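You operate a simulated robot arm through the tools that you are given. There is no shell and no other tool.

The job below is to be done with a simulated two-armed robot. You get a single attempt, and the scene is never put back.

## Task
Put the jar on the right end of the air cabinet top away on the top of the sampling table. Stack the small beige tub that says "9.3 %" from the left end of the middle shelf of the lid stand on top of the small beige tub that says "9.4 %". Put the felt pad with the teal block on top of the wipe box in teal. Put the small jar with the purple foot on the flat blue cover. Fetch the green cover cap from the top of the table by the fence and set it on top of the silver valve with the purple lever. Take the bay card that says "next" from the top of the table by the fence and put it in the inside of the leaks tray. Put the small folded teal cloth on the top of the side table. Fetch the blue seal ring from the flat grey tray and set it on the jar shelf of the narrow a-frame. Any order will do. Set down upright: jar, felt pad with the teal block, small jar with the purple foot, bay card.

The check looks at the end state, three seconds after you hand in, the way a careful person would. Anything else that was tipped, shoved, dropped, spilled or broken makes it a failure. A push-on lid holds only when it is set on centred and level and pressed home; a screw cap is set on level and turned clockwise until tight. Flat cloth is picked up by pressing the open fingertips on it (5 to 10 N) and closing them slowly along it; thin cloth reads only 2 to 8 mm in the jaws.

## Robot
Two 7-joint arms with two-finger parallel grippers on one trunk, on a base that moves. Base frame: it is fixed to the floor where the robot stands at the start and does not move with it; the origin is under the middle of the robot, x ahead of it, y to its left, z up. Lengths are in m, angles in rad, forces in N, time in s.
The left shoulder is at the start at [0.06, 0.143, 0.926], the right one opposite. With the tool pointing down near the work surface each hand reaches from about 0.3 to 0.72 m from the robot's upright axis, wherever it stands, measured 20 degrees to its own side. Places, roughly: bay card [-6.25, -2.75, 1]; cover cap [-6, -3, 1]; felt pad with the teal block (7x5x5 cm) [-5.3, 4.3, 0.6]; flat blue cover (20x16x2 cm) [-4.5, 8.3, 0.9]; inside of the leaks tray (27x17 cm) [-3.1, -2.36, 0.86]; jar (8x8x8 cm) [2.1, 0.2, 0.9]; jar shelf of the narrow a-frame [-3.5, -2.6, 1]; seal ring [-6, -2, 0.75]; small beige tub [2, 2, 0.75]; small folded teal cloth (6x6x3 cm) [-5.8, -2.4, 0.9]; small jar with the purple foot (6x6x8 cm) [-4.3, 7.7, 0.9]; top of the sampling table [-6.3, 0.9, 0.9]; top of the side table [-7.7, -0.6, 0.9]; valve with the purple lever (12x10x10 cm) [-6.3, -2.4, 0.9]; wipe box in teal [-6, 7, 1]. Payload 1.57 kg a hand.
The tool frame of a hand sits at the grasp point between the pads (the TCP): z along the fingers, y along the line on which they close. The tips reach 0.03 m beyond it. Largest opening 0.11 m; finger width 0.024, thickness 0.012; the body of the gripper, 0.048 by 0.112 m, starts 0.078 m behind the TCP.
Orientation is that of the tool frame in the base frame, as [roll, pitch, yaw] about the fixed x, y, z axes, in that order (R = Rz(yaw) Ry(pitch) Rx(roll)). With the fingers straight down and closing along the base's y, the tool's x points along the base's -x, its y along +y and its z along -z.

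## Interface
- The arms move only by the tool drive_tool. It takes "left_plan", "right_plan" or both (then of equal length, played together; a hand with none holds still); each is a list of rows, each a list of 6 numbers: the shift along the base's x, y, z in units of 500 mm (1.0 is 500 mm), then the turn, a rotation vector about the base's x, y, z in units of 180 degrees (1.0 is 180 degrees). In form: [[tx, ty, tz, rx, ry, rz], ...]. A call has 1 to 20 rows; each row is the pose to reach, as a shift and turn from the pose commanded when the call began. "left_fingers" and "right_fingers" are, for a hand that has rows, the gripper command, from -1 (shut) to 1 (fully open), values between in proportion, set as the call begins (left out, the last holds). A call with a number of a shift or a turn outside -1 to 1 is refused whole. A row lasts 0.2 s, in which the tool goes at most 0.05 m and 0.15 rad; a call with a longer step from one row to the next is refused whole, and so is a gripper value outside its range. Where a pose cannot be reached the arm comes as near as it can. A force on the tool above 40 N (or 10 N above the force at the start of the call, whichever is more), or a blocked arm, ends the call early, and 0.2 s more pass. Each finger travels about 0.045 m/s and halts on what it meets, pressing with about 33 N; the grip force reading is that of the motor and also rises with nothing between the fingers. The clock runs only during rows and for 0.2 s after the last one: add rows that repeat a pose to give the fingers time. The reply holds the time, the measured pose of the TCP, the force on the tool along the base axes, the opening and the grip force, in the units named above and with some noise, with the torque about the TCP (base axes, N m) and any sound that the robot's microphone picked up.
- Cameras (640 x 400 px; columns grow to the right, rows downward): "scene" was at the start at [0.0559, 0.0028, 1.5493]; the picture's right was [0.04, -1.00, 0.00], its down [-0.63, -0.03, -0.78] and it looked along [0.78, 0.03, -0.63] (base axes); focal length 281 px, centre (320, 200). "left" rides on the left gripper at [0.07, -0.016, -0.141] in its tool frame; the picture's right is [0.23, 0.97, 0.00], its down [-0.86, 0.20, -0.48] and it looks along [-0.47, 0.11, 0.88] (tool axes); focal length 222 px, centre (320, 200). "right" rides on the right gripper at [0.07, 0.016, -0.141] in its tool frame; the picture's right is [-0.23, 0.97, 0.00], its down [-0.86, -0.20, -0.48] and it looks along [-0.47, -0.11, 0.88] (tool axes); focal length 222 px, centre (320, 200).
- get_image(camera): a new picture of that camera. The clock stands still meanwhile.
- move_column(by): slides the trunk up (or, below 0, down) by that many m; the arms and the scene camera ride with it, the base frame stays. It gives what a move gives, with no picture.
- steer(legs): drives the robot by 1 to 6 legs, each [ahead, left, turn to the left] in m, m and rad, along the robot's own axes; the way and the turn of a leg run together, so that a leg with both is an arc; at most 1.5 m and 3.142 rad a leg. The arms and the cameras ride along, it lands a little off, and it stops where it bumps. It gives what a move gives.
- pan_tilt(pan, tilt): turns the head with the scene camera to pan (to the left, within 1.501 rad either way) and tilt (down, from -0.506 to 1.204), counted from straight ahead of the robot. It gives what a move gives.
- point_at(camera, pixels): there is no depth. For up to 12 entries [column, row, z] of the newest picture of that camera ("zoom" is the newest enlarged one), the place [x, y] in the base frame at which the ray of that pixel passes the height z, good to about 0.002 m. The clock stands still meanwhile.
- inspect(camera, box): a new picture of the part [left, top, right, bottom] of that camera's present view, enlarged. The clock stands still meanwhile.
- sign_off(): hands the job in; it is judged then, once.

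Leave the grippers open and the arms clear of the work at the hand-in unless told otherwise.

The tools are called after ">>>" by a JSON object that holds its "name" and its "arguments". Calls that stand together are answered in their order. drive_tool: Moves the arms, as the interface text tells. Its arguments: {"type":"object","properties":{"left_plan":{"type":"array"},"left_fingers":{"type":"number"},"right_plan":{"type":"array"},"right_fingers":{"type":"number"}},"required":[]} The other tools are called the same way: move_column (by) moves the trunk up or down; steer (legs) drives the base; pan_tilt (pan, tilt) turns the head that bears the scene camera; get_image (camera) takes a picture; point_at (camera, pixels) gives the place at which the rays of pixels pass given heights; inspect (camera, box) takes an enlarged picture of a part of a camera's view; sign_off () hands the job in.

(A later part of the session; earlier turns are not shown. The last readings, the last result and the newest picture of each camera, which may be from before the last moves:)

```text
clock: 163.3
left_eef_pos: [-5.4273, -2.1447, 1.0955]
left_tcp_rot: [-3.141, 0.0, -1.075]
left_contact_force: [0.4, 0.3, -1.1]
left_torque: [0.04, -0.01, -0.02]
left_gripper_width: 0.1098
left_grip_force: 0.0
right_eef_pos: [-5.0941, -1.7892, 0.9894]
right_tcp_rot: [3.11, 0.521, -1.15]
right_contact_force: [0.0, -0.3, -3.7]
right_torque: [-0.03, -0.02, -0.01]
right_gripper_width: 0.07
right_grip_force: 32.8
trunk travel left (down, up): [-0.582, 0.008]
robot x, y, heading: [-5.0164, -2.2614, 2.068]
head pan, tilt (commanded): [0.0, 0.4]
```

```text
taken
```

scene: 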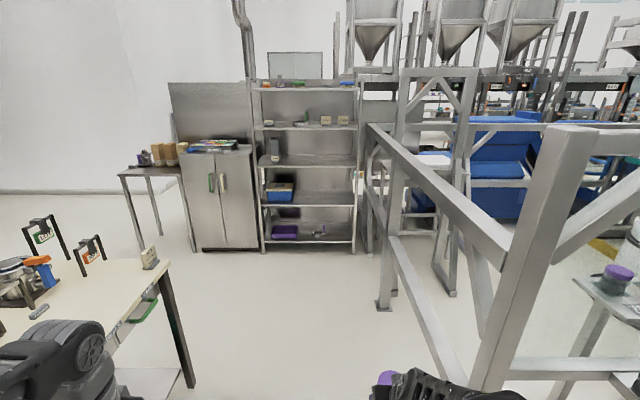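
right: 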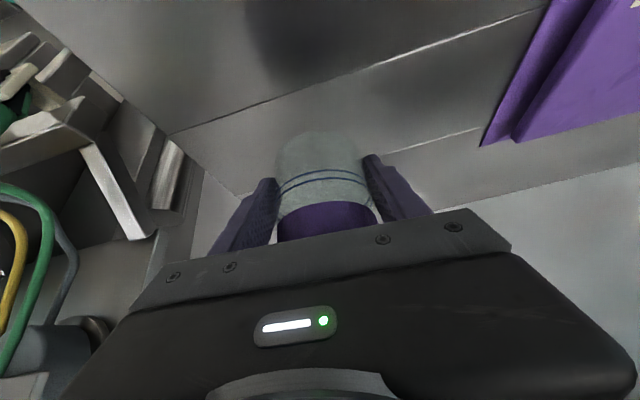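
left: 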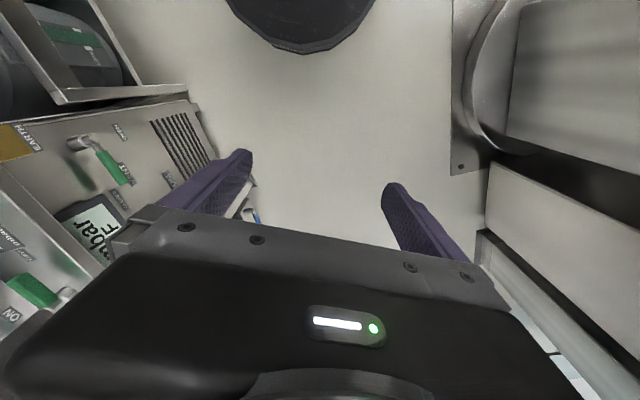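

I zoom at the area around (370,150), where the sampling table should be.

>>> {"name": "inspect", "arguments": {"camera": "scene", "box": [330, 60, 480, 320]}}

>>> {"name": "inspect", "arguments": {"camera": "scene", "box": [90, 70, 370, 260]}}

>>> {"name": "point_at", "arguments": {"camera": "scene", "pixels": [[383, 308, 0], [450, 296, 0], [265, 252, 0], [355, 252, 0], [370, 252, 0], [190, 388, 0], [495, 392, 0.3]]}}

```text
1.54 times, centred on (405, 190) of scene
```

zoom: 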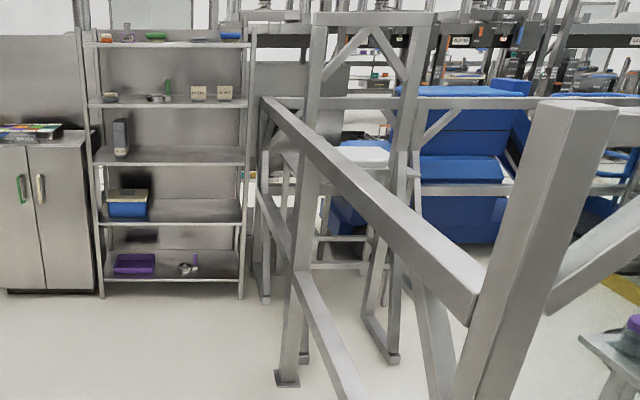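

```text
2.11 times, centred on (230, 165) of scene
```

zoom: 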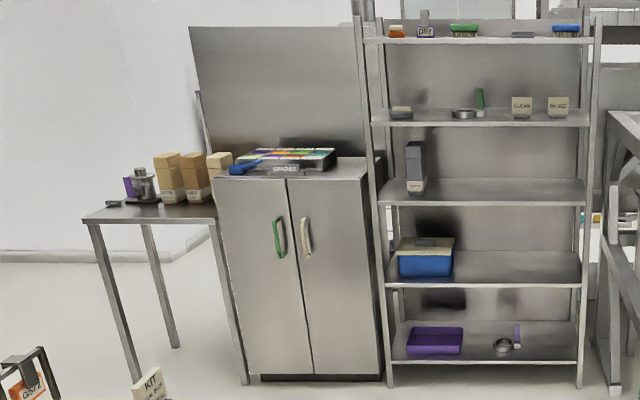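

```text
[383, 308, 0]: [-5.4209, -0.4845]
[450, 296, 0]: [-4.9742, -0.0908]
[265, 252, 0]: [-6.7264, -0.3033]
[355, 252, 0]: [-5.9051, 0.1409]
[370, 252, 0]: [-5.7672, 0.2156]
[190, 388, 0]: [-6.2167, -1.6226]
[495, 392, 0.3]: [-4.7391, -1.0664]
```

The sampling table isn't directly reachable from here, so I keep the jar and study the fence table on my left first.

>>> {"name": "pan_tilt", "arguments": {"pan": 1.2, "tilt": 0.6}}

>>> {"name": "get_image", "arguments": {"camera": "scene"}}

>>> {"name": "inspect", "arguments": {"camera": "scene", "box": [100, 80, 420, 280]}}

```text
clock: 164.7
left_eef_pos: [-5.4273, -2.1431, 1.0967]
left_tcp_rot: [-3.142, 0.001, -1.073]
left_contact_force: [0.6, -1.3, 0.2]
left_torque: [0.03, 0.05, 0.0]
left_gripper_width: 0.1102
left_grip_force: 0.0
right_eef_pos: [-5.0937, -1.7898, 0.9905]
right_tcp_rot: [3.108, 0.52, -1.149]
right_contact_force: [0.8, 0.0, -2.9]
right_torque: [-0.04, -0.02, 0.01]
right_gripper_width: 0.0699
right_grip_force: 33.2
trunk travel left (down, up): [-0.582, 0.008]
robot x, y, heading: [-5.015, -2.26, 2.067]
head pan, tilt (commanded): [1.201, 0.6]
```

```text
taken
```

scene: 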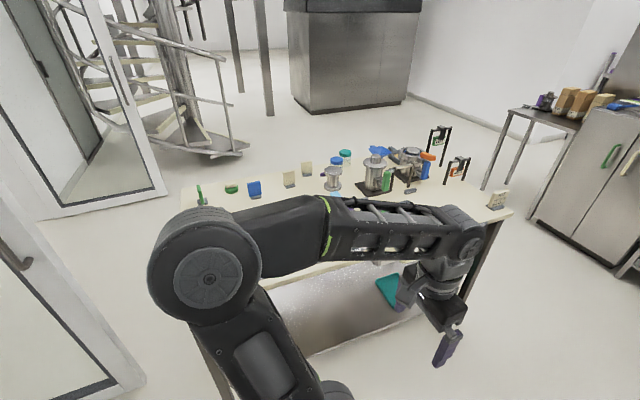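

```text
2.00 times, centred on (260, 180) of scene
```

zoom: 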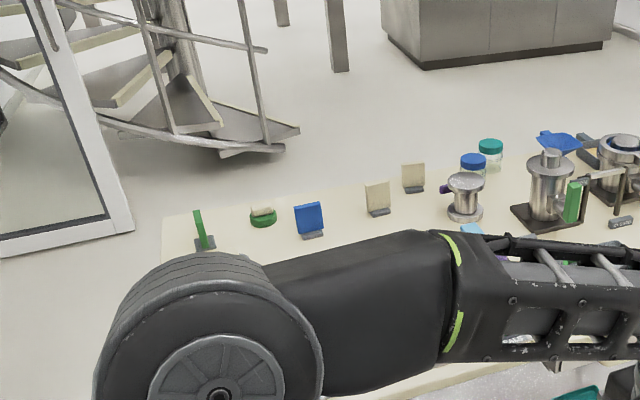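

>>> {"name": "point_at", "arguments": {"camera": "scene", "pixels": [[512, 213, 0.85], [512, 213, 0.9], [512, 213, 0.95], [181, 190, 0.9], [248, 150, 0.1], [312, 112, 0], [405, 100, 0], [140, 375, 0], [530, 222, 0], [485, 188, 0], [462, 302, 0]]}}

>>> {"name": "inspect", "arguments": {"camera": "scene", "box": [160, 130, 360, 250]}}

```text
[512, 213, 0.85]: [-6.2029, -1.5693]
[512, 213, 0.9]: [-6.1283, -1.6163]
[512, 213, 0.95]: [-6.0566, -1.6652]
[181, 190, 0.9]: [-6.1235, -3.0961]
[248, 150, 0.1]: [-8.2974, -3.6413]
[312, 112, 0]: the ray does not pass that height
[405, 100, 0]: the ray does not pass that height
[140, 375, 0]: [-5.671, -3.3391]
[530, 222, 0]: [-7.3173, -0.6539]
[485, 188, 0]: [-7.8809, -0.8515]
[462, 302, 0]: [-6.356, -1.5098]
```

```text
3.20 times, centred on (260, 190) of scene
```

zoom: 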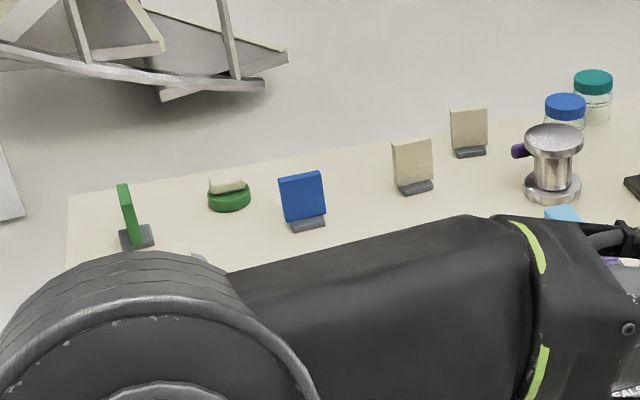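

The back row (green cap with beige grip, cards, silver valve with purple lever) is better reached from behind the table; the cloth and ring from the front. I park the jar hand out to my right side and a bit higher first.

>>> {"name": "drive_tool", "arguments": {"right_plan": [[0.08, 0.001, 0.014, 0, 0, 0], [0.16, 0.003, 0.028, 0, 0, 0], [0.24, 0.004, 0.042, 0, 0, 0], [0.32, 0.006, 0.056, 0, 0, 0], [0.4, 0.007, 0.07, 0, 0, 0], [0.48, 0.009, 0.085, 0, 0, 0], [0.564, 0.01, 0.1, 0, 0, 0], [0.564, 0.01, 0.1, 0, 0, 0]]}}

>>> {"name": "pan_tilt", "arguments": {"pan": -0.8, "tilt": 0.7}}

>>> {"name": "get_image", "arguments": {"camera": "scene"}}

```text
clock: 166.5
left_eef_pos: [-5.4281, -2.1431, 1.0981]
left_tcp_rot: [3.141, 0.002, -1.074]
left_contact_force: [-0.6, 0.0, 0.2]
left_torque: [-0.01, 0.02, -0.02]
left_gripper_width: 0.1099
left_grip_force: 0.1
right_eef_pos: [-4.8105, -1.7862, 1.0404]
right_tcp_rot: [3.108, 0.522, -1.151]
right_contact_force: [-0.8, -0.2, -2.3]
right_torque: [-0.01, -0.02, -0.01]
right_gripper_width: 0.0701
right_grip_force: 32.6
right hand out of reach, approached as far as the arm can: row 2, 3, 4, 5
trunk travel left (down, up): [-0.582, 0.008]
robot x, y, heading: [-5.0177, -2.263, 2.068]
head pan, tilt (commanded): [1.201, 0.6]
```

```text
clock: 168.4
left_eef_pos: [-5.4267, -2.1444, 1.0973]
left_tcp_rot: [3.14, -0.001, -1.074]
left_contact_force: [-0.4, -0.4, 0.0]
left_torque: [-0.02, 0.02, 0.0]
left_gripper_width: 0.1099
left_grip_force: 0.0
right_eef_pos: [-4.8109, -1.7854, 1.0396]
right_tcp_rot: [3.107, 0.523, -1.151]
right_contact_force: [-0.5, 0.6, -2.2]
right_torque: [-0.07, -0.02, 0.03]
right_gripper_width: 0.0696
right_grip_force: 32.9
trunk travel left (down, up): [-0.582, 0.008]
robot x, y, heading: [-5.0226, -2.2613, 2.065]
head pan, tilt (commanded): [-0.799, 0.7]
```

```text
taken
```

scene: 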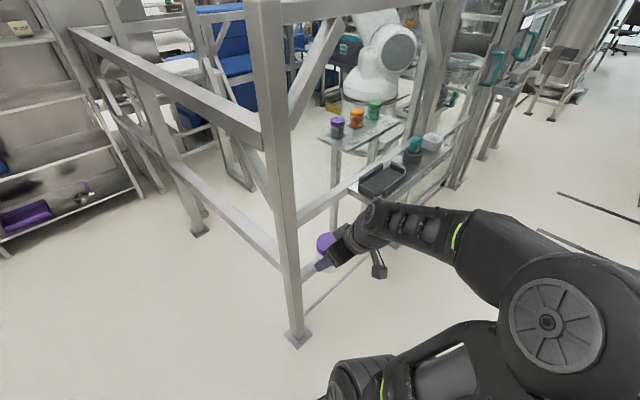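

Jar hand is parked at my right. I turn left to face the table again and slide right 0.4 and ahead 0.2.

>>> {"name": "steer", "arguments": {"legs": [[0, 0, 1.57], [0.2, -0.4, 0]]}}

>>> {"name": "pan_tilt", "arguments": {"pan": 0.1, "tilt": 0.75}}

>>> {"name": "get_image", "arguments": {"camera": "scene"}}

```text
clock: 174.8
left_eef_pos: [-5.5074, -2.3943, 1.0972]
left_tcp_rot: [3.139, 0.001, 0.449]
left_contact_force: [0.3, 0.3, -0.8]
left_torque: [-0.02, -0.02, -0.02]
left_gripper_width: 0.1098
left_grip_force: 0.1
right_eef_pos: [-5.8341, -1.7613, 1.0391]
right_tcp_rot: [3.108, 0.522, 0.371]
right_contact_force: [-0.4, 0.9, -2.2]
right_torque: [-0.01, -0.05, 0.02]
right_gripper_width: 0.0699
right_grip_force: 32.5
trunk travel left (down, up): [-0.582, 0.008]
robot x, y, heading: [-5.3684, -1.9933, -2.692]
head pan, tilt (commanded): [-0.799, 0.7]
```

```text
clock: 176.0
left_eef_pos: [-5.5055, -2.3938, 1.0971]
left_tcp_rot: [3.14, -0.001, 0.448]
left_contact_force: [0.6, 0.8, 0.7]
left_torque: [0.01, -0.01, -0.01]
left_gripper_width: 0.1101
left_grip_force: 0.0
right_eef_pos: [-5.8334, -1.761, 1.0398]
right_tcp_rot: [3.108, 0.522, 0.371]
right_contact_force: [0.5, 0.1, -2.5]
right_torque: [0.01, -0.03, -0.02]
right_gripper_width: 0.0697
right_grip_force: 32.8
trunk travel left (down, up): [-0.582, 0.008]
robot x, y, heading: [-5.3691, -1.9903, -2.694]
head pan, tilt (commanded): [0.099, 0.75]
```

```text
taken
```

scene: 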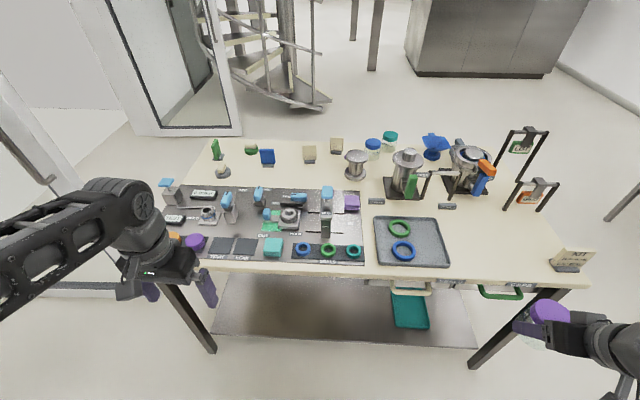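

Excellent overview. I zoom into the front row and into the back row.

>>> {"name": "inspect", "arguments": {"camera": "scene", "box": [150, 170, 460, 280]}}

>>> {"name": "inspect", "arguments": {"camera": "scene", "box": [190, 120, 430, 220]}}

```text
2.06 times, centred on (305, 225) of scene
```

zoom: 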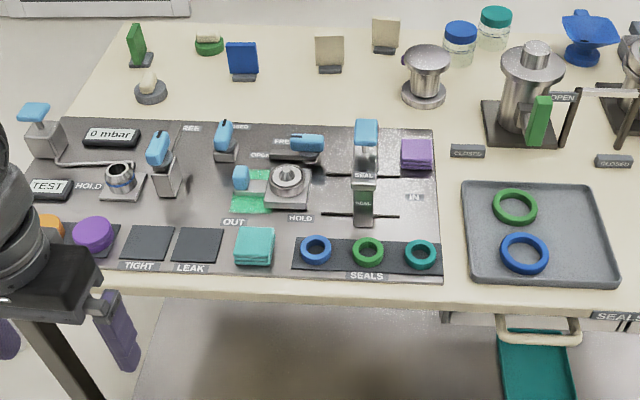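

```text
2.67 times, centred on (310, 170) of scene
```

zoom: 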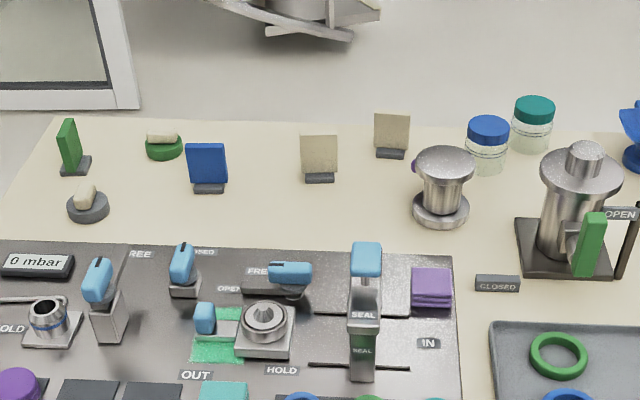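

I measure the cloth, rings, cap, valve and cards at the likely table height (z≈0.87).

>>> {"name": "inspect", "arguments": {"camera": "scene", "box": [230, 220, 460, 280]}}

>>> {"name": "point_at", "arguments": {"camera": "scene", "pixels": [[273, 246, 0.89], [403, 250, 0.88], [398, 228, 0.88], [251, 149, 0.87], [356, 176, 0.87], [267, 164, 0.87], [310, 161, 0.87], [337, 151, 0.87], [565, 285, 0.87], [165, 262, 0.87], [216, 141, 0.87]]}}

```text
2.78 times, centred on (345, 250) of scene
```

zoom: 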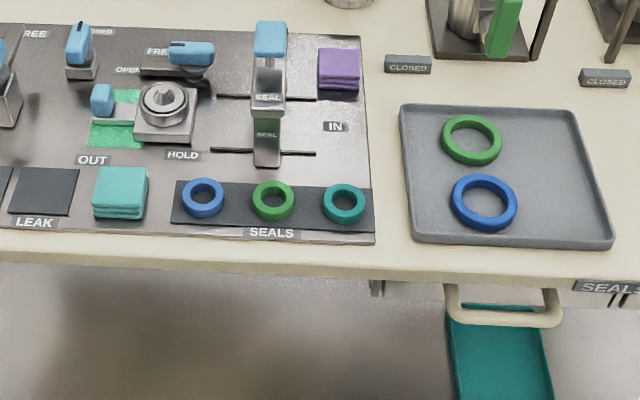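

```text
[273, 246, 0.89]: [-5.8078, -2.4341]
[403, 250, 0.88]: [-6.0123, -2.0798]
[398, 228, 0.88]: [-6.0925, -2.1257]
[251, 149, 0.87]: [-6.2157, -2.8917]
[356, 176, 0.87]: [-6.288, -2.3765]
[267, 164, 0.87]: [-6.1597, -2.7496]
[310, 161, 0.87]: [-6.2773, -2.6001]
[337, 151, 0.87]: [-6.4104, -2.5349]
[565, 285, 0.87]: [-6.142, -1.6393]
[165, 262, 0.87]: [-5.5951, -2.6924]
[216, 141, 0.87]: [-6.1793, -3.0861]
```

The measured spots match the given ones; the blue card is the likely "next" card (to be read from behind). I straighten my heading by 0.05 and bring the left hand above the cloth at (−5.808,−2.434).

>>> {"name": "steer", "arguments": {"legs": [[0.02, 0, 0.05]]}}

>>> {"name": "drive_tool", "arguments": {"left_plan": [[0, 0, 0, 0, 0, 0], [0, 0, 0, 0, 0, 0]], "left_fingers": 0.65}}

```text
clock: 176.8
left_eef_pos: [-5.5058, -2.4117, 1.0969]
left_tcp_rot: [-3.142, 0.0, 0.499]
left_contact_force: [-0.2, 0.1, -0.6]
left_torque: [-0.01, -0.02, 0.01]
left_gripper_width: 0.11
left_grip_force: 0.0
right_eef_pos: [-5.8646, -1.7954, 1.0393]
right_tcp_rot: [3.108, 0.521, 0.422]
right_contact_force: [0.6, 0.6, -3.3]
right_torque: [0.03, -0.09, 0.05]
right_gripper_width: 0.0697
right_grip_force: 32.6
trunk travel left (down, up): [-0.582, 0.008]
robot x, y, heading: [-5.3883, -2.0, -2.64]
head pan, tilt (commanded): [0.099, 0.75]
```

```text
clock: 177.4
left_eef_pos: [-5.5039, -2.4094, 1.098]
left_tcp_rot: [3.141, -0.001, 0.5]
left_contact_force: [-0.2, 0.4, -0.4]
left_torque: [0.02, 0.02, 0.0]
left_gripper_width: 0.0908
left_grip_force: 0.1
right_eef_pos: [-5.8628, -1.7947, 1.0392]
right_tcp_rot: [3.11, 0.522, 0.421]
right_contact_force: [-0.3, 0.1, -2.4]
right_torque: [0.01, -0.02, -0.02]
right_gripper_width: 0.0703
right_grip_force: 32.8
trunk travel left (down, up): [-0.582, 0.008]
robot x, y, heading: [-5.3837, -2.0011, -2.637]
head pan, tilt (commanded): [0.099, 0.75]
```

>>> {"name": "drive_tool", "arguments": {"left_plan": [[-0.087, -0.007, -0.011, 0, 0, 0], [-0.174, -0.014, -0.022, 0, 0, 0], [-0.261, -0.021, -0.033, 0, 0, 0], [-0.347, -0.027, -0.043, 0, 0, 0], [-0.434, -0.034, -0.054, 0, 0, 0], [-0.521, -0.041, -0.065, 0, 0, 0], [-0.608, -0.048, -0.076, 0, 0, 0], [-0.608, -0.048, -0.076, 0, 0, 0]]}}

>>> {"name": "get_image", "arguments": {"camera": "left"}}

>>> {"name": "get_image", "arguments": {"camera": "scene"}}

```text
clock: 179.2
left_eef_pos: [-5.8106, -2.434, 1.0557]
left_tcp_rot: [3.14, 0.003, 0.499]
left_contact_force: [0.9, -0.5, -0.9]
left_torque: [-0.02, 0.02, -0.03]
left_gripper_width: 0.0907
left_grip_force: 0.0
right_eef_pos: [-5.8623, -1.794, 1.0401]
right_tcp_rot: [3.107, 0.524, 0.422]
right_contact_force: [-0.5, -0.9, -2.8]
right_torque: [0.04, -0.02, 0.0]
right_gripper_width: 0.0696
right_grip_force: 33.4
trunk travel left (down, up): [-0.582, 0.008]
robot x, y, heading: [-5.3881, -1.9989, -2.644]
head pan, tilt (commanded): [0.099, 0.75]
```

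```text
taken
```

left: 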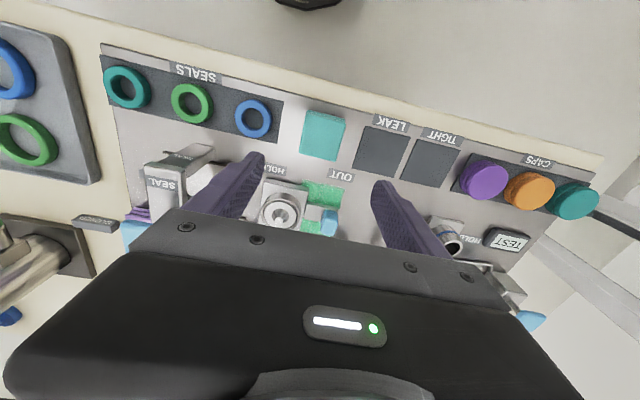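

```text
taken
```

scene: 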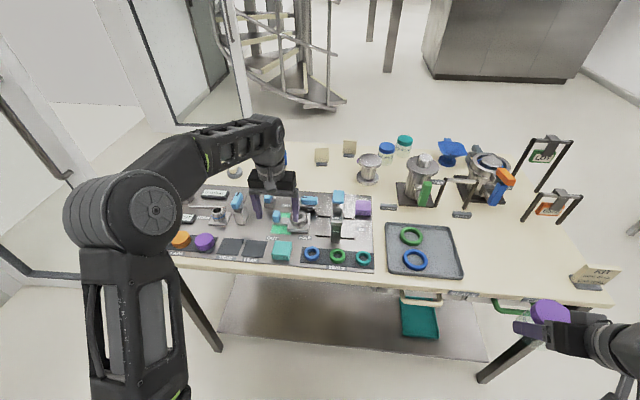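

The cloth is at (323,135) in the hand picture, almost under the fingers. I measure it.

>>> {"name": "inspect", "arguments": {"camera": "left", "box": [230, 80, 430, 210]}}

```text
3.08 times, centred on (330, 145) of left
```

zoom: 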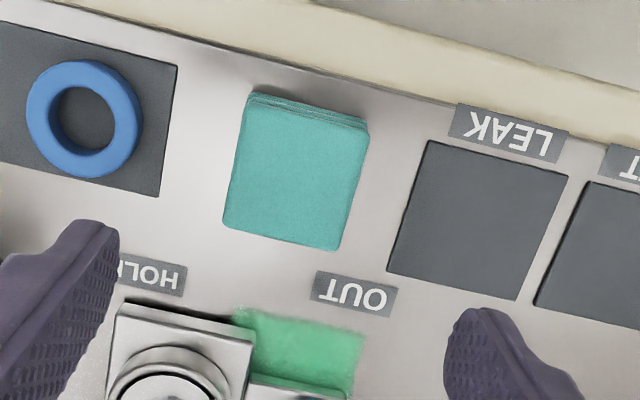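

>>> {"name": "point_at", "arguments": {"camera": "zoom", "pixels": [[297, 178, 0.9], [297, 178, 0.88], [245, 103, 0.9], [367, 128, 0.9], [340, 250, 0.9], [222, 222, 0.9], [84, 118, 0.88], [170, 195, 0.87], [247, 95, 0.87], [368, 120, 0.87]]}}

```text
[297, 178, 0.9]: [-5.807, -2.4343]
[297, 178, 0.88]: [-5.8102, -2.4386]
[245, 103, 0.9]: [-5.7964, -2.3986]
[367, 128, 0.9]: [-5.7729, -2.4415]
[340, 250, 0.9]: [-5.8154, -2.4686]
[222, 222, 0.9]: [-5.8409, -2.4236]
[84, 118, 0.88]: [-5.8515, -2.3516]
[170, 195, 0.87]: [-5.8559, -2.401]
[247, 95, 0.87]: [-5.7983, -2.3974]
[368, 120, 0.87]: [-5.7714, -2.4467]
```

Cloth centre (−5.807,−2.434), about 5 cm square, aligned with the fingers. I descend to z 0.915.

>>> {"name": "drive_tool", "arguments": {"left_plan": [[0.002, 0, -0.07, 0, 0, 0], [0.004, 0, -0.14, 0, 0, 0], [0.006, 0, -0.2, 0, 0, 0], [0.006, 0, -0.25, 0, 0, 0], [0.006, 0, -0.28, 0, 0, 0], [0.006, 0, -0.28, 0, 0, 0]]}}

>>> {"name": "get_image", "arguments": {"camera": "left"}}

```text
clock: 180.6
left_eef_pos: [-5.8055, -2.4318, 0.9192]
left_tcp_rot: [-3.14, -0.001, 0.499]
left_contact_force: [0.0, 0.7, 0.0]
left_torque: [0.01, -0.01, 0.01]
left_gripper_width: 0.0908
left_grip_force: 0.0
right_eef_pos: [-5.8645, -1.7944, 1.0396]
right_tcp_rot: [3.108, 0.523, 0.423]
right_contact_force: [0.0, 0.6, -3.6]
right_torque: [-0.01, -0.01, -0.02]
right_gripper_width: 0.0699
right_grip_force: 33.6
trunk travel left (down, up): [-0.582, 0.008]
robot x, y, heading: [-5.3906, -2.0004, -2.644]
head pan, tilt (commanded): [0.099, 0.75]
```

```text
taken
```

left: 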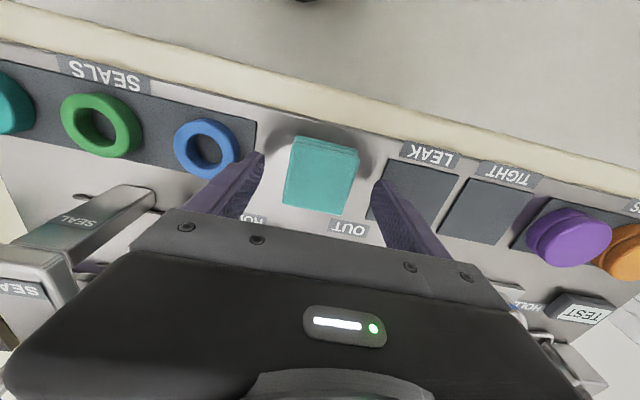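

The fingers straddle the cloth. I go down in small steps watching the force.

>>> {"name": "drive_tool", "arguments": {"left_plan": [[0, 0, -0.01, 0, 0, 0], [0, 0, -0.018, 0, 0, 0], [0, 0, -0.018, 0, 0, 0]]}}

>>> {"name": "inspect", "arguments": {"camera": "left", "box": [220, 120, 420, 250]}}

```text
clock: 181.4
left_eef_pos: [-5.8051, -2.434, 0.9092]
left_tcp_rot: [3.141, -0.001, 0.499]
left_contact_force: [-0.4, -0.5, 0.2]
left_torque: [0.0, -0.01, 0.02]
left_gripper_width: 0.0908
left_grip_force: 0.0
right_eef_pos: [-5.8632, -1.7947, 1.0401]
right_tcp_rot: [3.108, 0.522, 0.421]
right_contact_force: [0.6, -0.8, -3.1]
right_torque: [0.02, -0.01, 0.04]
right_gripper_width: 0.0699
right_grip_force: 33.5
trunk travel left (down, up): [-0.582, 0.008]
robot x, y, heading: [-5.3906, -1.9989, -2.644]
head pan, tilt (commanded): [0.099, 0.75]
```

```text
3.08 times, centred on (320, 185) of left
```

zoom: 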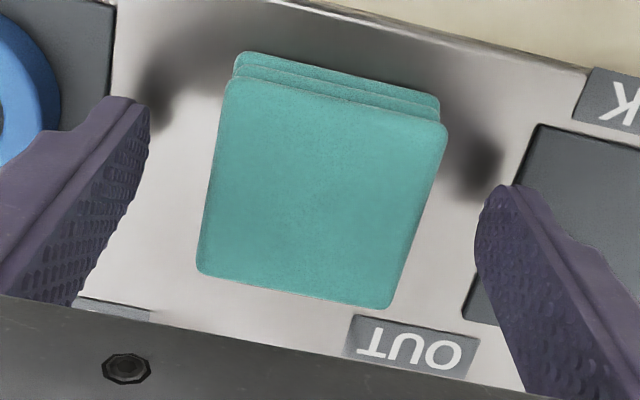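

Tips still above the board. I go down 6 mm more.

>>> {"name": "drive_tool", "arguments": {"left_plan": [[0, 0, -0.006, 0, 0, 0], [0, 0, -0.012, 0, 0, 0], [0, 0, -0.012, 0, 0, 0]]}}

>>> {"name": "inspect", "arguments": {"camera": "left", "box": [220, 120, 420, 250]}}

```text
clock: 182.2
left_eef_pos: [-5.8041, -2.4345, 0.9045]
left_tcp_rot: [-3.141, 0.0, 0.497]
left_contact_force: [0.7, 0.6, 0.0]
left_torque: [0.02, -0.01, -0.02]
left_gripper_width: 0.0905
left_grip_force: 0.0
right_eef_pos: [-5.8629, -1.7945, 1.0394]
right_tcp_rot: [3.109, 0.522, 0.423]
right_contact_force: [-0.2, -1.3, -3.0]
right_torque: [0.04, -0.04, 0.01]
right_gripper_width: 0.0698
right_grip_force: 32.2
trunk travel left (down, up): [-0.582, 0.008]
robot x, y, heading: [-5.3876, -2.0039, -2.643]
head pan, tilt (commanded): [0.099, 0.75]
```

```text
3.08 times, centred on (320, 185) of left
```

zoom: 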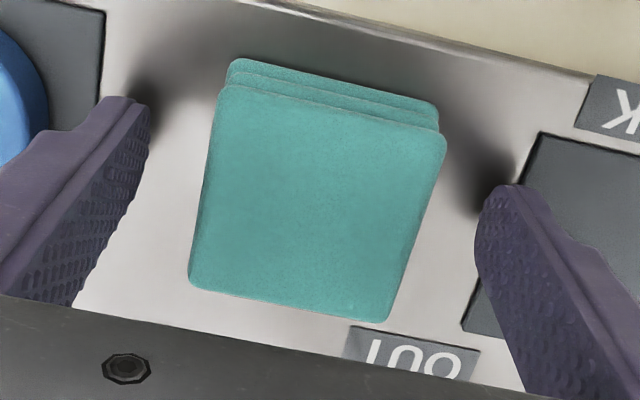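

I close on the cloth.

>>> {"name": "drive_tool", "arguments": {"left_plan": [[0, 0, -0.004, 0, 0, 0], [0, 0, -0.004, 0, 0, 0], [0, 0, -0.004, 0, 0, 0], [0, 0, -0.004, 0, 0, 0], [0, 0, -0.004, 0, 0, 0], [0, 0, -0.004, 0, 0, 0], [0, 0, -0.004, 0, 0, 0]], "left_fingers": -1}}

>>> {"name": "inspect", "arguments": {"camera": "left", "box": [220, 120, 420, 250]}}

```text
clock: 183.8
left_eef_pos: [-5.8044, -2.4349, 0.9017]
left_tcp_rot: [3.14, 0.001, 0.499]
left_contact_force: [0.0, 0.4, 0.5]
left_torque: [0.04, -0.01, -0.01]
left_gripper_width: 0.0549
left_grip_force: 32.8
right_eef_pos: [-5.8629, -1.7945, 1.0392]
right_tcp_rot: [3.107, 0.522, 0.422]
right_contact_force: [-0.2, -0.8, -3.1]
right_torque: [0.02, -0.06, 0.01]
right_gripper_width: 0.0699
right_grip_force: 32.9
trunk travel left (down, up): [-0.582, 0.008]
robot x, y, heading: [-5.3884, -2.0039, -2.645]
head pan, tilt (commanded): [0.099, 0.75]
```

```text
3.08 times, centred on (320, 185) of left
```

zoom: 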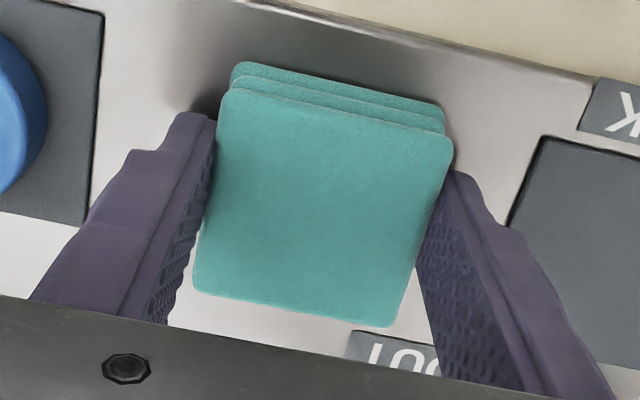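

Gripped at 5.5 cm like a block. I lift it 13 cm.

>>> {"name": "drive_tool", "arguments": {"left_plan": [[0, 0, 0.05, 0, 0, 0], [0, 0, 0.11, 0, 0, 0], [0, 0, 0.18, 0, 0, 0], [0, 0, 0.26, 0, 0, 0], [0, 0, 0.3, 0, 0, 0]]}}

>>> {"name": "get_image", "arguments": {"camera": "left"}}

```text
clock: 185.0
left_eef_pos: [-5.8058, -2.434, 1.0527]
left_tcp_rot: [-3.141, -0.001, 0.496]
left_contact_force: [0.4, -0.6, 0.5]
left_torque: [0.03, -0.03, -0.02]
left_gripper_width: 0.0545
left_grip_force: 33.1
right_eef_pos: [-5.8625, -1.7948, 1.0403]
right_tcp_rot: [3.11, 0.522, 0.422]
right_contact_force: [-0.9, 0.2, -2.3]
right_torque: [0.02, -0.03, -0.03]
right_gripper_width: 0.0698
right_grip_force: 33.6
trunk travel left (down, up): [-0.582, 0.008]
robot x, y, heading: [-5.3862, -1.9997, -2.641]
head pan, tilt (commanded): [0.099, 0.75]
```

```text
taken
```

left: 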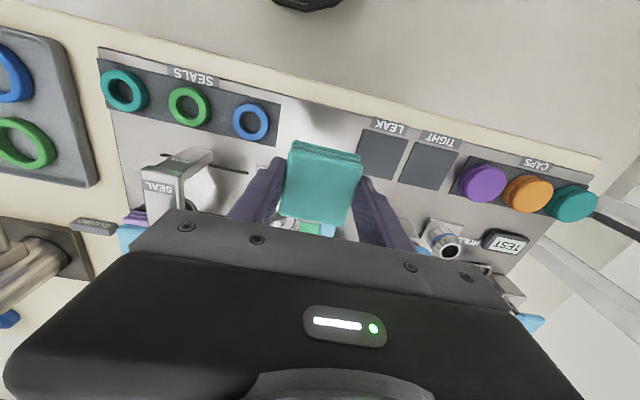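

The cloth is held. I draw the left hand back 25 cm and a little up.

>>> {"name": "drive_tool", "arguments": {"left_plan": [[0.073, 0.04, 0.013, 0, 0, 0], [0.147, 0.079, 0.027, 0, 0, 0], [0.22, 0.119, 0.04, 0, 0, 0], [0.293, 0.159, 0.053, 0, 0, 0], [0.367, 0.198, 0.067, 0, 0, 0], [0.44, 0.238, 0.08, 0, 0, 0]]}}

>>> {"name": "steer", "arguments": {"legs": [[-0.06, 0, 0], [0, -1.4, 0]]}}

>>> {"name": "pan_tilt", "arguments": {"pan": -0.5, "tilt": 0.5}}

>>> {"name": "get_image", "arguments": {"camera": "scene"}}

```text
clock: 186.4
left_eef_pos: [-5.584, -2.3113, 1.0931]
left_tcp_rot: [-3.141, 0.001, 0.499]
left_contact_force: [0.2, 0.8, 0.0]
left_torque: [-0.02, 0.04, 0.0]
left_gripper_width: 0.0546
left_grip_force: 33.4
right_eef_pos: [-5.8611, -1.7928, 1.0408]
right_tcp_rot: [3.11, 0.525, 0.419]
right_contact_force: [-1.7, 0.0, -2.9]
right_torque: [-0.01, -0.03, 0.01]
right_gripper_width: 0.0698
right_grip_force: 33.0
trunk travel left (down, up): [-0.582, 0.008]
robot x, y, heading: [-5.3871, -2.0007, -2.644]
head pan, tilt (commanded): [0.099, 0.75]
```

```text
clock: 194.0
left_eef_pos: [-6.2159, -1.0566, 1.0922]
left_tcp_rot: [-3.139, 0.001, 0.523]
left_contact_force: [0.2, 0.6, 0.3]
left_torque: [-0.01, 0.02, 0.02]
left_gripper_width: 0.0545
left_grip_force: 33.2
right_eef_pos: [-6.5066, -0.5457, 1.0389]
right_tcp_rot: [3.108, 0.523, 0.447]
right_contact_force: [0.2, 0.2, -2.6]
right_torque: [0.0, -0.02, -0.03]
right_gripper_width: 0.0698
right_grip_force: 33.0
trunk travel left (down, up): [-0.582, 0.008]
robot x, y, heading: [-6.0242, -0.7388, -2.614]
head pan, tilt (commanded): [0.099, 0.75]
```

```text
clock: 195.0
left_eef_pos: [-6.2151, -1.0565, 1.0914]
left_tcp_rot: [-3.141, 0.0, 0.525]
left_contact_force: [-0.8, -0.4, -1.1]
left_torque: [-0.01, -0.01, 0.02]
left_gripper_width: 0.0547
left_grip_force: 32.8
right_eef_pos: [-6.5072, -0.5472, 1.0409]
right_tcp_rot: [3.108, 0.522, 0.446]
right_contact_force: [0.1, -0.2, -1.4]
right_torque: [0.02, -0.01, 0.01]
right_gripper_width: 0.0697
right_grip_force: 33.0
trunk travel left (down, up): [-0.582, 0.008]
robot x, y, heading: [-6.0222, -0.7383, -2.619]
head pan, tilt (commanded): [-0.499, 0.499]
```

```text
taken
```

scene: 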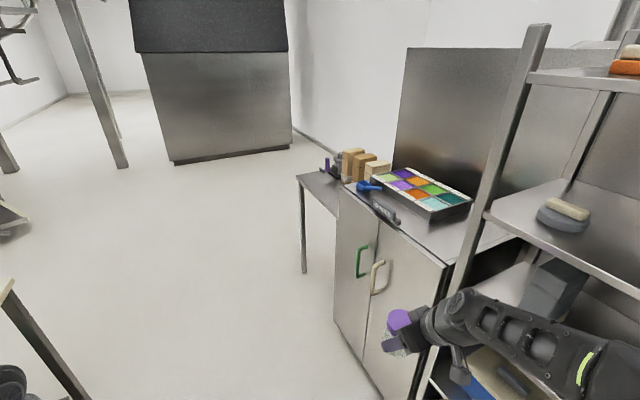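

The side table is beyond the cabinet, with some boxes on it. I measure it and drive 1.2 m further along.

>>> {"name": "point_at", "arguments": {"camera": "scene", "pixels": [[303, 273, 0], [297, 177, 0.9], [297, 177, 0.85], [337, 214, 0.9], [337, 214, 0.85], [336, 322, 0], [445, 268, 0.9]]}}

>>> {"name": "steer", "arguments": {"legs": [[1.2, 0, -0.028]]}}

>>> {"name": "pan_tilt", "arguments": {"pan": -1.2, "tilt": 0.6}}

>>> {"name": "get_image", "arguments": {"camera": "scene"}}

```text
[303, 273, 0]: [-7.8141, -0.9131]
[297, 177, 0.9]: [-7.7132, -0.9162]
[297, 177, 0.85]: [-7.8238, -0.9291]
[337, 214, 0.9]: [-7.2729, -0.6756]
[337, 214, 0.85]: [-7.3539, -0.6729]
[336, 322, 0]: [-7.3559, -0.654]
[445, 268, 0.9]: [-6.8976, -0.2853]
```

```text
clock: 201.1
left_eef_pos: [-7.2537, -1.6536, 1.0907]
left_tcp_rot: [3.141, 0.002, 0.518]
left_contact_force: [0.4, 0.2, 0.8]
left_torque: [0.0, -0.01, 0.0]
left_gripper_width: 0.0548
left_grip_force: 32.9
right_eef_pos: [-7.5438, -1.1399, 1.0386]
right_tcp_rot: [3.109, 0.521, 0.442]
right_contact_force: [0.0, 0.0, -3.7]
right_torque: [0.03, -0.03, -0.02]
right_gripper_width: 0.0699
right_grip_force: 33.3
trunk travel left (down, up): [-0.582, 0.008]
robot x, y, heading: [-7.0628, -1.335, -2.628]
head pan, tilt (commanded): [-0.499, 0.499]
```

```text
clock: 202.2
left_eef_pos: [-7.2543, -1.6526, 1.0915]
left_tcp_rot: [-3.142, 0.0, 0.52]
left_contact_force: [-0.2, 0.3, -0.7]
left_torque: [0.0, 0.03, 0.04]
left_gripper_width: 0.0545
left_grip_force: 33.1
right_eef_pos: [-7.5434, -1.1399, 1.0396]
right_tcp_rot: [3.108, 0.522, 0.441]
right_contact_force: [-0.1, 0.0, -2.3]
right_torque: [0.01, -0.08, 0.0]
right_gripper_width: 0.0697
right_grip_force: 33.0
trunk travel left (down, up): [-0.582, 0.008]
robot x, y, heading: [-7.0645, -1.3394, -2.625]
head pan, tilt (commanded): [-1.201, 0.6]
```

```text
taken
```

scene: 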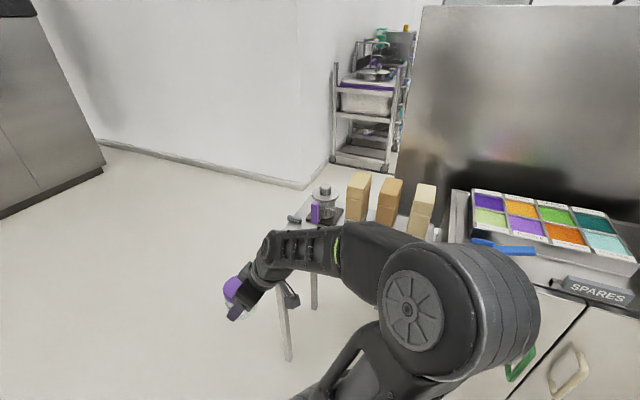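

The side table stands at u −7.31…−6.78, v from 2.92, top ≈0.85, with boxes toward its back. I turn right to face it.

>>> {"name": "steer", "arguments": {"legs": [[0, 0, -1.59]]}}

>>> {"name": "pan_tilt", "arguments": {"pan": 0.1, "tilt": 0.7}}

>>> {"name": "get_image", "arguments": {"camera": "scene"}}

```text
clock: 206.5
left_eef_pos: [-7.3744, -1.136, 1.0917]
left_tcp_rot: [3.141, 0.0, -1.079]
left_contact_force: [0.2, -0.9, 0.1]
left_torque: [0.01, 0.03, 0.01]
left_gripper_width: 0.0544
left_grip_force: 32.6
right_eef_pos: [-6.8531, -0.8617, 1.0392]
right_tcp_rot: [3.107, 0.521, -1.16]
right_contact_force: [-0.4, 0.6, -3.4]
right_torque: [-0.04, 0.0, 0.03]
right_gripper_width: 0.0699
right_grip_force: 33.0
trunk travel left (down, up): [-0.582, 0.008]
robot x, y, heading: [-7.0598, -1.3355, 2.057]
head pan, tilt (commanded): [-1.201, 0.6]
```

```text
clock: 207.9
left_eef_pos: [-7.3738, -1.1347, 1.0918]
left_tcp_rot: [3.141, 0.0, -1.082]
left_contact_force: [0.7, -0.4, -0.4]
left_torque: [-0.04, 0.01, 0.0]
left_gripper_width: 0.0545
left_grip_force: 32.9
right_eef_pos: [-6.8537, -0.8629, 1.0384]
right_tcp_rot: [3.108, 0.523, -1.157]
right_contact_force: [0.4, 0.1, -2.6]
right_torque: [-0.06, -0.02, -0.01]
right_gripper_width: 0.0701
right_grip_force: 33.2
trunk travel left (down, up): [-0.582, 0.008]
robot x, y, heading: [-7.0651, -1.3332, 2.062]
head pan, tilt (commanded): [0.099, 0.7]
```

```text
taken
```

scene: 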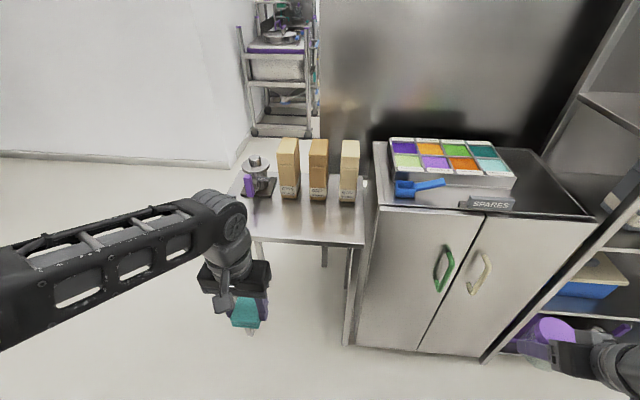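

>>> {"name": "point_at", "arguments": {"camera": "scene", "pixels": [[363, 246, 0.85], [305, 222, 0.85], [290, 198, 0.85], [348, 202, 0.85], [318, 200, 0.85], [370, 178, 0.85], [262, 240, 0.85], [355, 345, 0], [245, 320, 0.87], [363, 246, 0.87]]}}

>>> {"name": "inspect", "arguments": {"camera": "scene", "box": [220, 130, 400, 270]}}

```text
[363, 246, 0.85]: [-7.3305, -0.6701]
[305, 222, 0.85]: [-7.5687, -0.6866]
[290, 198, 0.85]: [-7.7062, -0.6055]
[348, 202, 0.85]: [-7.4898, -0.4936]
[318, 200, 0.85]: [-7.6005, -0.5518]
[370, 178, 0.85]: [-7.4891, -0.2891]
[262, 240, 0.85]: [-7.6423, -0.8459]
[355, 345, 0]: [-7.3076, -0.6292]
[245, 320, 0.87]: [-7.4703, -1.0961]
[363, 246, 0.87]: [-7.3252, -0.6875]
```

```text
2.86 times, centred on (310, 200) of scene
```

zoom: 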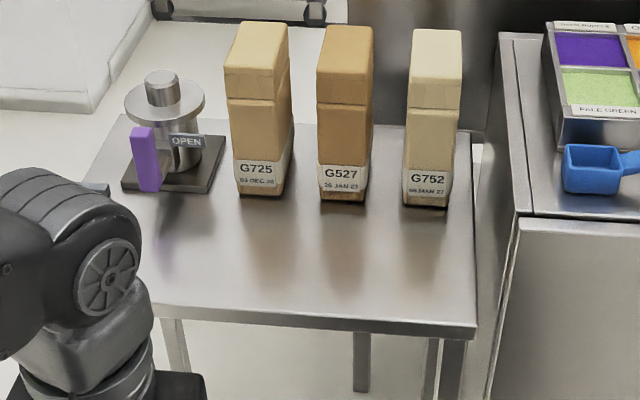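

Free strip in front of the boxes: centre about (−7.569,−0.687). I drive ahead 0.2 m and bring the cloth over it.

>>> {"name": "steer", "arguments": {"legs": [[0.2, -0.05, 0.006]]}}

>>> {"name": "get_image", "arguments": {"camera": "scene"}}

```text
clock: 209.5
left_eef_pos: [-7.4209, -0.9396, 1.0912]
left_tcp_rot: [-3.142, 0.0, -1.079]
left_contact_force: [-0.9, 0.7, -0.2]
left_torque: [-0.03, 0.0, -0.04]
left_gripper_width: 0.0546
left_grip_force: 33.1
right_eef_pos: [-6.8996, -0.6654, 1.039]
right_tcp_rot: [3.108, 0.521, -1.154]
right_contact_force: [0.7, 0.2, -2.5]
right_torque: [-0.05, 0.0, 0.01]
right_gripper_width: 0.0696
right_grip_force: 32.8
trunk travel left (down, up): [-0.582, 0.008]
robot x, y, heading: [-7.1127, -1.1393, 2.064]
head pan, tilt (commanded): [0.099, 0.7]
```

```text
taken
```

scene: 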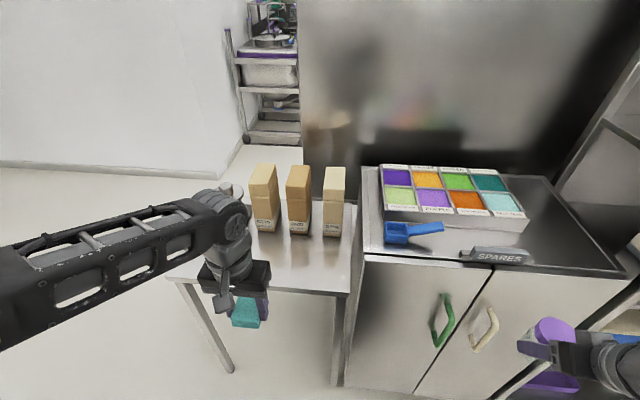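

I move the cloth over the free strip at (−7.562,−0.701), z 1.04.

>>> {"name": "drive_tool", "arguments": {"left_plan": [[-0.04, 0.068, -0.014, 0, 0, 0], [-0.08, 0.136, -0.028, 0, 0, 0], [-0.12, 0.204, -0.043, 0, 0, 0], [-0.161, 0.273, -0.057, 0, 0, 0], [-0.201, 0.341, -0.071, 0, 0, 0], [-0.241, 0.409, -0.086, 0, 0, 0], [-0.281, 0.477, -0.1, 0, 0, 0], [-0.281, 0.477, -0.1, 0, 0, 0]]}}

>>> {"name": "get_image", "arguments": {"camera": "left"}}

>>> {"name": "get_image", "arguments": {"camera": "scene"}}

```text
clock: 211.3
left_eef_pos: [-7.5576, -0.7034, 1.04]
left_tcp_rot: [3.142, 0.002, -1.079]
left_contact_force: [0.2, 0.0, 0.9]
left_torque: [0.02, 0.07, -0.01]
left_gripper_width: 0.0546
left_grip_force: 33.6
right_eef_pos: [-6.8997, -0.6676, 1.0401]
right_tcp_rot: [3.108, 0.523, -1.156]
right_contact_force: [1.3, -0.6, -2.3]
right_torque: [-0.01, -0.02, -0.01]
right_gripper_width: 0.0699
right_grip_force: 32.8
trunk travel left (down, up): [-0.582, 0.008]
robot x, y, heading: [-7.1084, -1.1396, 2.064]
head pan, tilt (commanded): [0.099, 0.7]
```

```text
taken
```

left: 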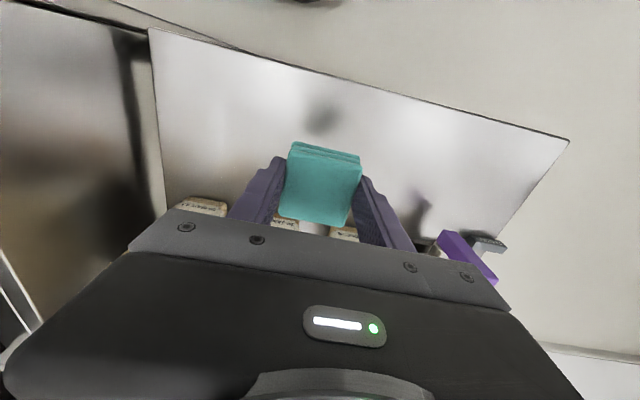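

```text
taken
```

scene: 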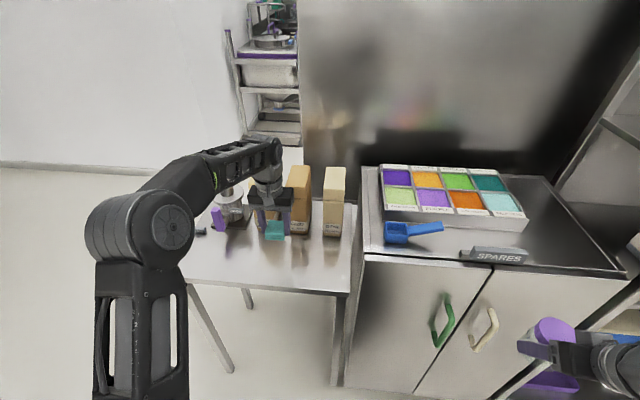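

The cloth is over the strip. I lower to z 0.90.

>>> {"name": "drive_tool", "arguments": {"left_plan": [[0, 0, -0.07, 0, 0, 0], [0, 0, -0.14, 0, 0, 0], [0, 0, -0.2, 0, 0, 0], [0, 0, -0.25, 0, 0, 0], [0, 0, -0.28, 0, 0, 0], [0, 0, -0.28, 0, 0, 0]]}}

>>> {"name": "get_image", "arguments": {"camera": "left"}}

```text
clock: 212.7
left_eef_pos: [-7.5611, -0.7016, 0.9013]
left_tcp_rot: [3.141, 0.0, -1.079]
left_contact_force: [0.2, -0.1, 0.1]
left_torque: [0.01, 0.03, -0.03]
left_gripper_width: 0.0548
left_grip_force: 32.8
right_eef_pos: [-6.9007, -0.6658, 1.0402]
right_tcp_rot: [3.109, 0.524, -1.157]
right_contact_force: [0.0, 1.2, -2.0]
right_torque: [-0.03, -0.03, -0.02]
right_gripper_width: 0.0699
right_grip_force: 33.4
trunk travel left (down, up): [-0.582, 0.008]
robot x, y, heading: [-7.104, -1.1443, 2.063]
head pan, tilt (commanded): [0.099, 0.7]
```

```text
taken
```

left: 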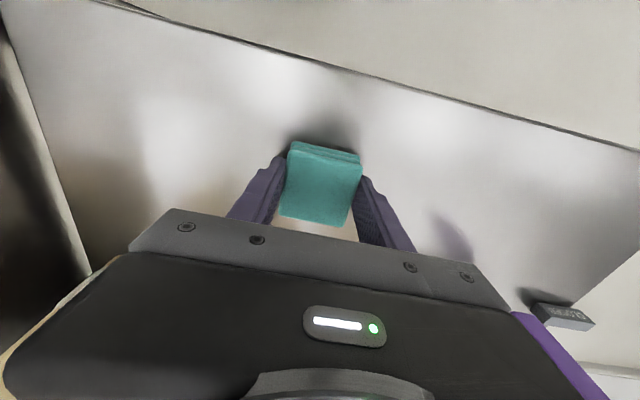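

>>> {"name": "drive_tool", "arguments": {"left_plan": [[0, 0, -0.008, 0, 0, 0], [0, 0, -0.016, 0, 0, 0], [0, 0, -0.016, 0, 0, 0]]}}

```text
clock: 213.5
left_eef_pos: [-7.5616, -0.7029, 0.8931]
left_tcp_rot: [3.141, 0.002, -1.077]
left_contact_force: [-0.4, 1.2, 7.2]
left_torque: [-0.01, 0.01, 0.02]
left_gripper_width: 0.0547
left_grip_force: 33.5
right_eef_pos: [-6.9003, -0.6673, 1.0402]
right_tcp_rot: [3.11, 0.524, -1.158]
right_contact_force: [0.5, 0.0, -3.2]
right_torque: [-0.02, -0.03, 0.01]
right_gripper_width: 0.07
right_grip_force: 32.7
trunk travel left (down, up): [-0.582, 0.008]
robot x, y, heading: [-7.1113, -1.14, 2.064]
head pan, tilt (commanded): [0.099, 0.7]
```

Contact at 7 N: the cloth rests on the side table. I open.

>>> {"name": "drive_tool", "arguments": {"left_plan": [[0, 0, 0, 0, 0, 0], [0, 0, 0, 0, 0, 0], [0, 0, 0, 0, 0, 0], [0, 0, 0, 0, 0, 0]], "left_fingers": 0.65}}

>>> {"name": "drive_tool", "arguments": {"left_plan": [[0, 0, 0.06, 0, 0, 0], [0, 0, 0.14, 0, 0, 0], [0, 0, 0.22, 0, 0, 0], [0, 0, 0.3, 0, 0, 0], [0.04, -0.07, 0.36, 0, 0, 0], [0.08, -0.14, 0.38, 0, 0, 0], [0.12, -0.21, 0.38, 0, 0, 0], [0.16, -0.28, 0.38, 0, 0, 0], [0.2, -0.35, 0.38, 0, 0, 0]]}}

>>> {"name": "get_image", "arguments": {"camera": "scene"}}

```text
clock: 214.5
left_eef_pos: [-7.5616, -0.7023, 0.8919]
left_tcp_rot: [3.141, -0.003, -1.079]
left_contact_force: [0.3, -0.6, -0.7]
left_torque: [-0.05, -0.04, -0.03]
left_gripper_width: 0.0908
left_grip_force: 0.0
right_eef_pos: [-6.9008, -0.6671, 1.0393]
right_tcp_rot: [3.109, 0.522, -1.156]
right_contact_force: [0.8, -0.2, -3.5]
right_torque: [-0.07, -0.01, 0.01]
right_gripper_width: 0.0697
right_grip_force: 33.0
trunk travel left (down, up): [-0.582, 0.008]
robot x, y, heading: [-7.11, -1.1392, 2.063]
head pan, tilt (commanded): [0.099, 0.7]
```

```text
refused: row 5 steps farther than a row can; nothing moved
```

```text
taken
```

scene: 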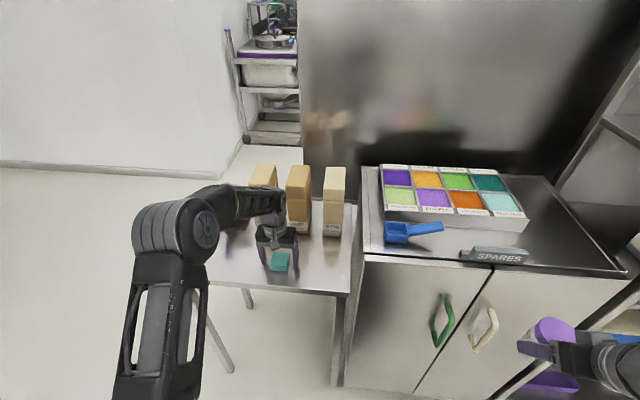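

The cloth is released. One step was too long and refused; I withdraw up and back with smaller steps.

>>> {"name": "drive_tool", "arguments": {"left_plan": [[0, 0, 0.06, 0, 0, 0], [0, 0, 0.14, 0, 0, 0], [0, 0, 0.22, 0, 0, 0], [0, 0, 0.3, 0, 0, 0], [0.02, -0.035, 0.36, 0, 0, 0], [0.06, -0.105, 0.38, 0, 0, 0], [0.1, -0.175, 0.38, 0, 0, 0], [0.14, -0.245, 0.38, 0, 0, 0], [0.18, -0.315, 0.38, 0, 0, 0], [0.22, -0.385, 0.38, 0, 0, 0]]}}

>>> {"name": "get_image", "arguments": {"camera": "scene"}}

```text
clock: 216.7
left_eef_pos: [-7.4508, -0.8977, 1.0857]
left_tcp_rot: [3.141, 0.003, -1.079]
left_contact_force: [0.6, 0.1, 0.1]
left_torque: [0.01, 0.0, -0.02]
left_gripper_width: 0.0908
left_grip_force: 0.0
right_eef_pos: [-6.8995, -0.6666, 1.0407]
right_tcp_rot: [3.109, 0.525, -1.156]
right_contact_force: [0.2, -0.3, -2.1]
right_torque: [-0.03, 0.01, -0.04]
right_gripper_width: 0.0697
right_grip_force: 33.0
trunk travel left (down, up): [-0.582, 0.008]
robot x, y, heading: [-7.1086, -1.144, 2.064]
head pan, tilt (commanded): [0.099, 0.7]
```

```text
taken
```

scene: 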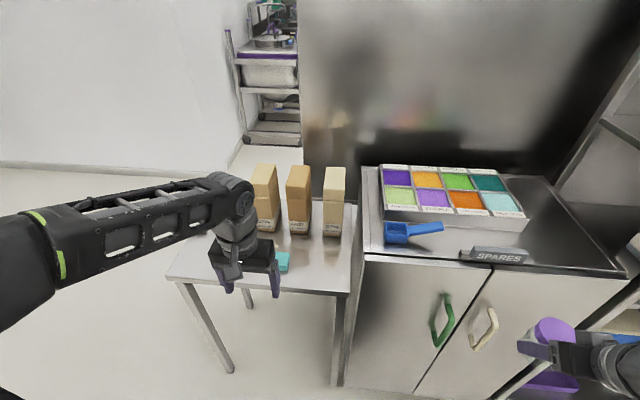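

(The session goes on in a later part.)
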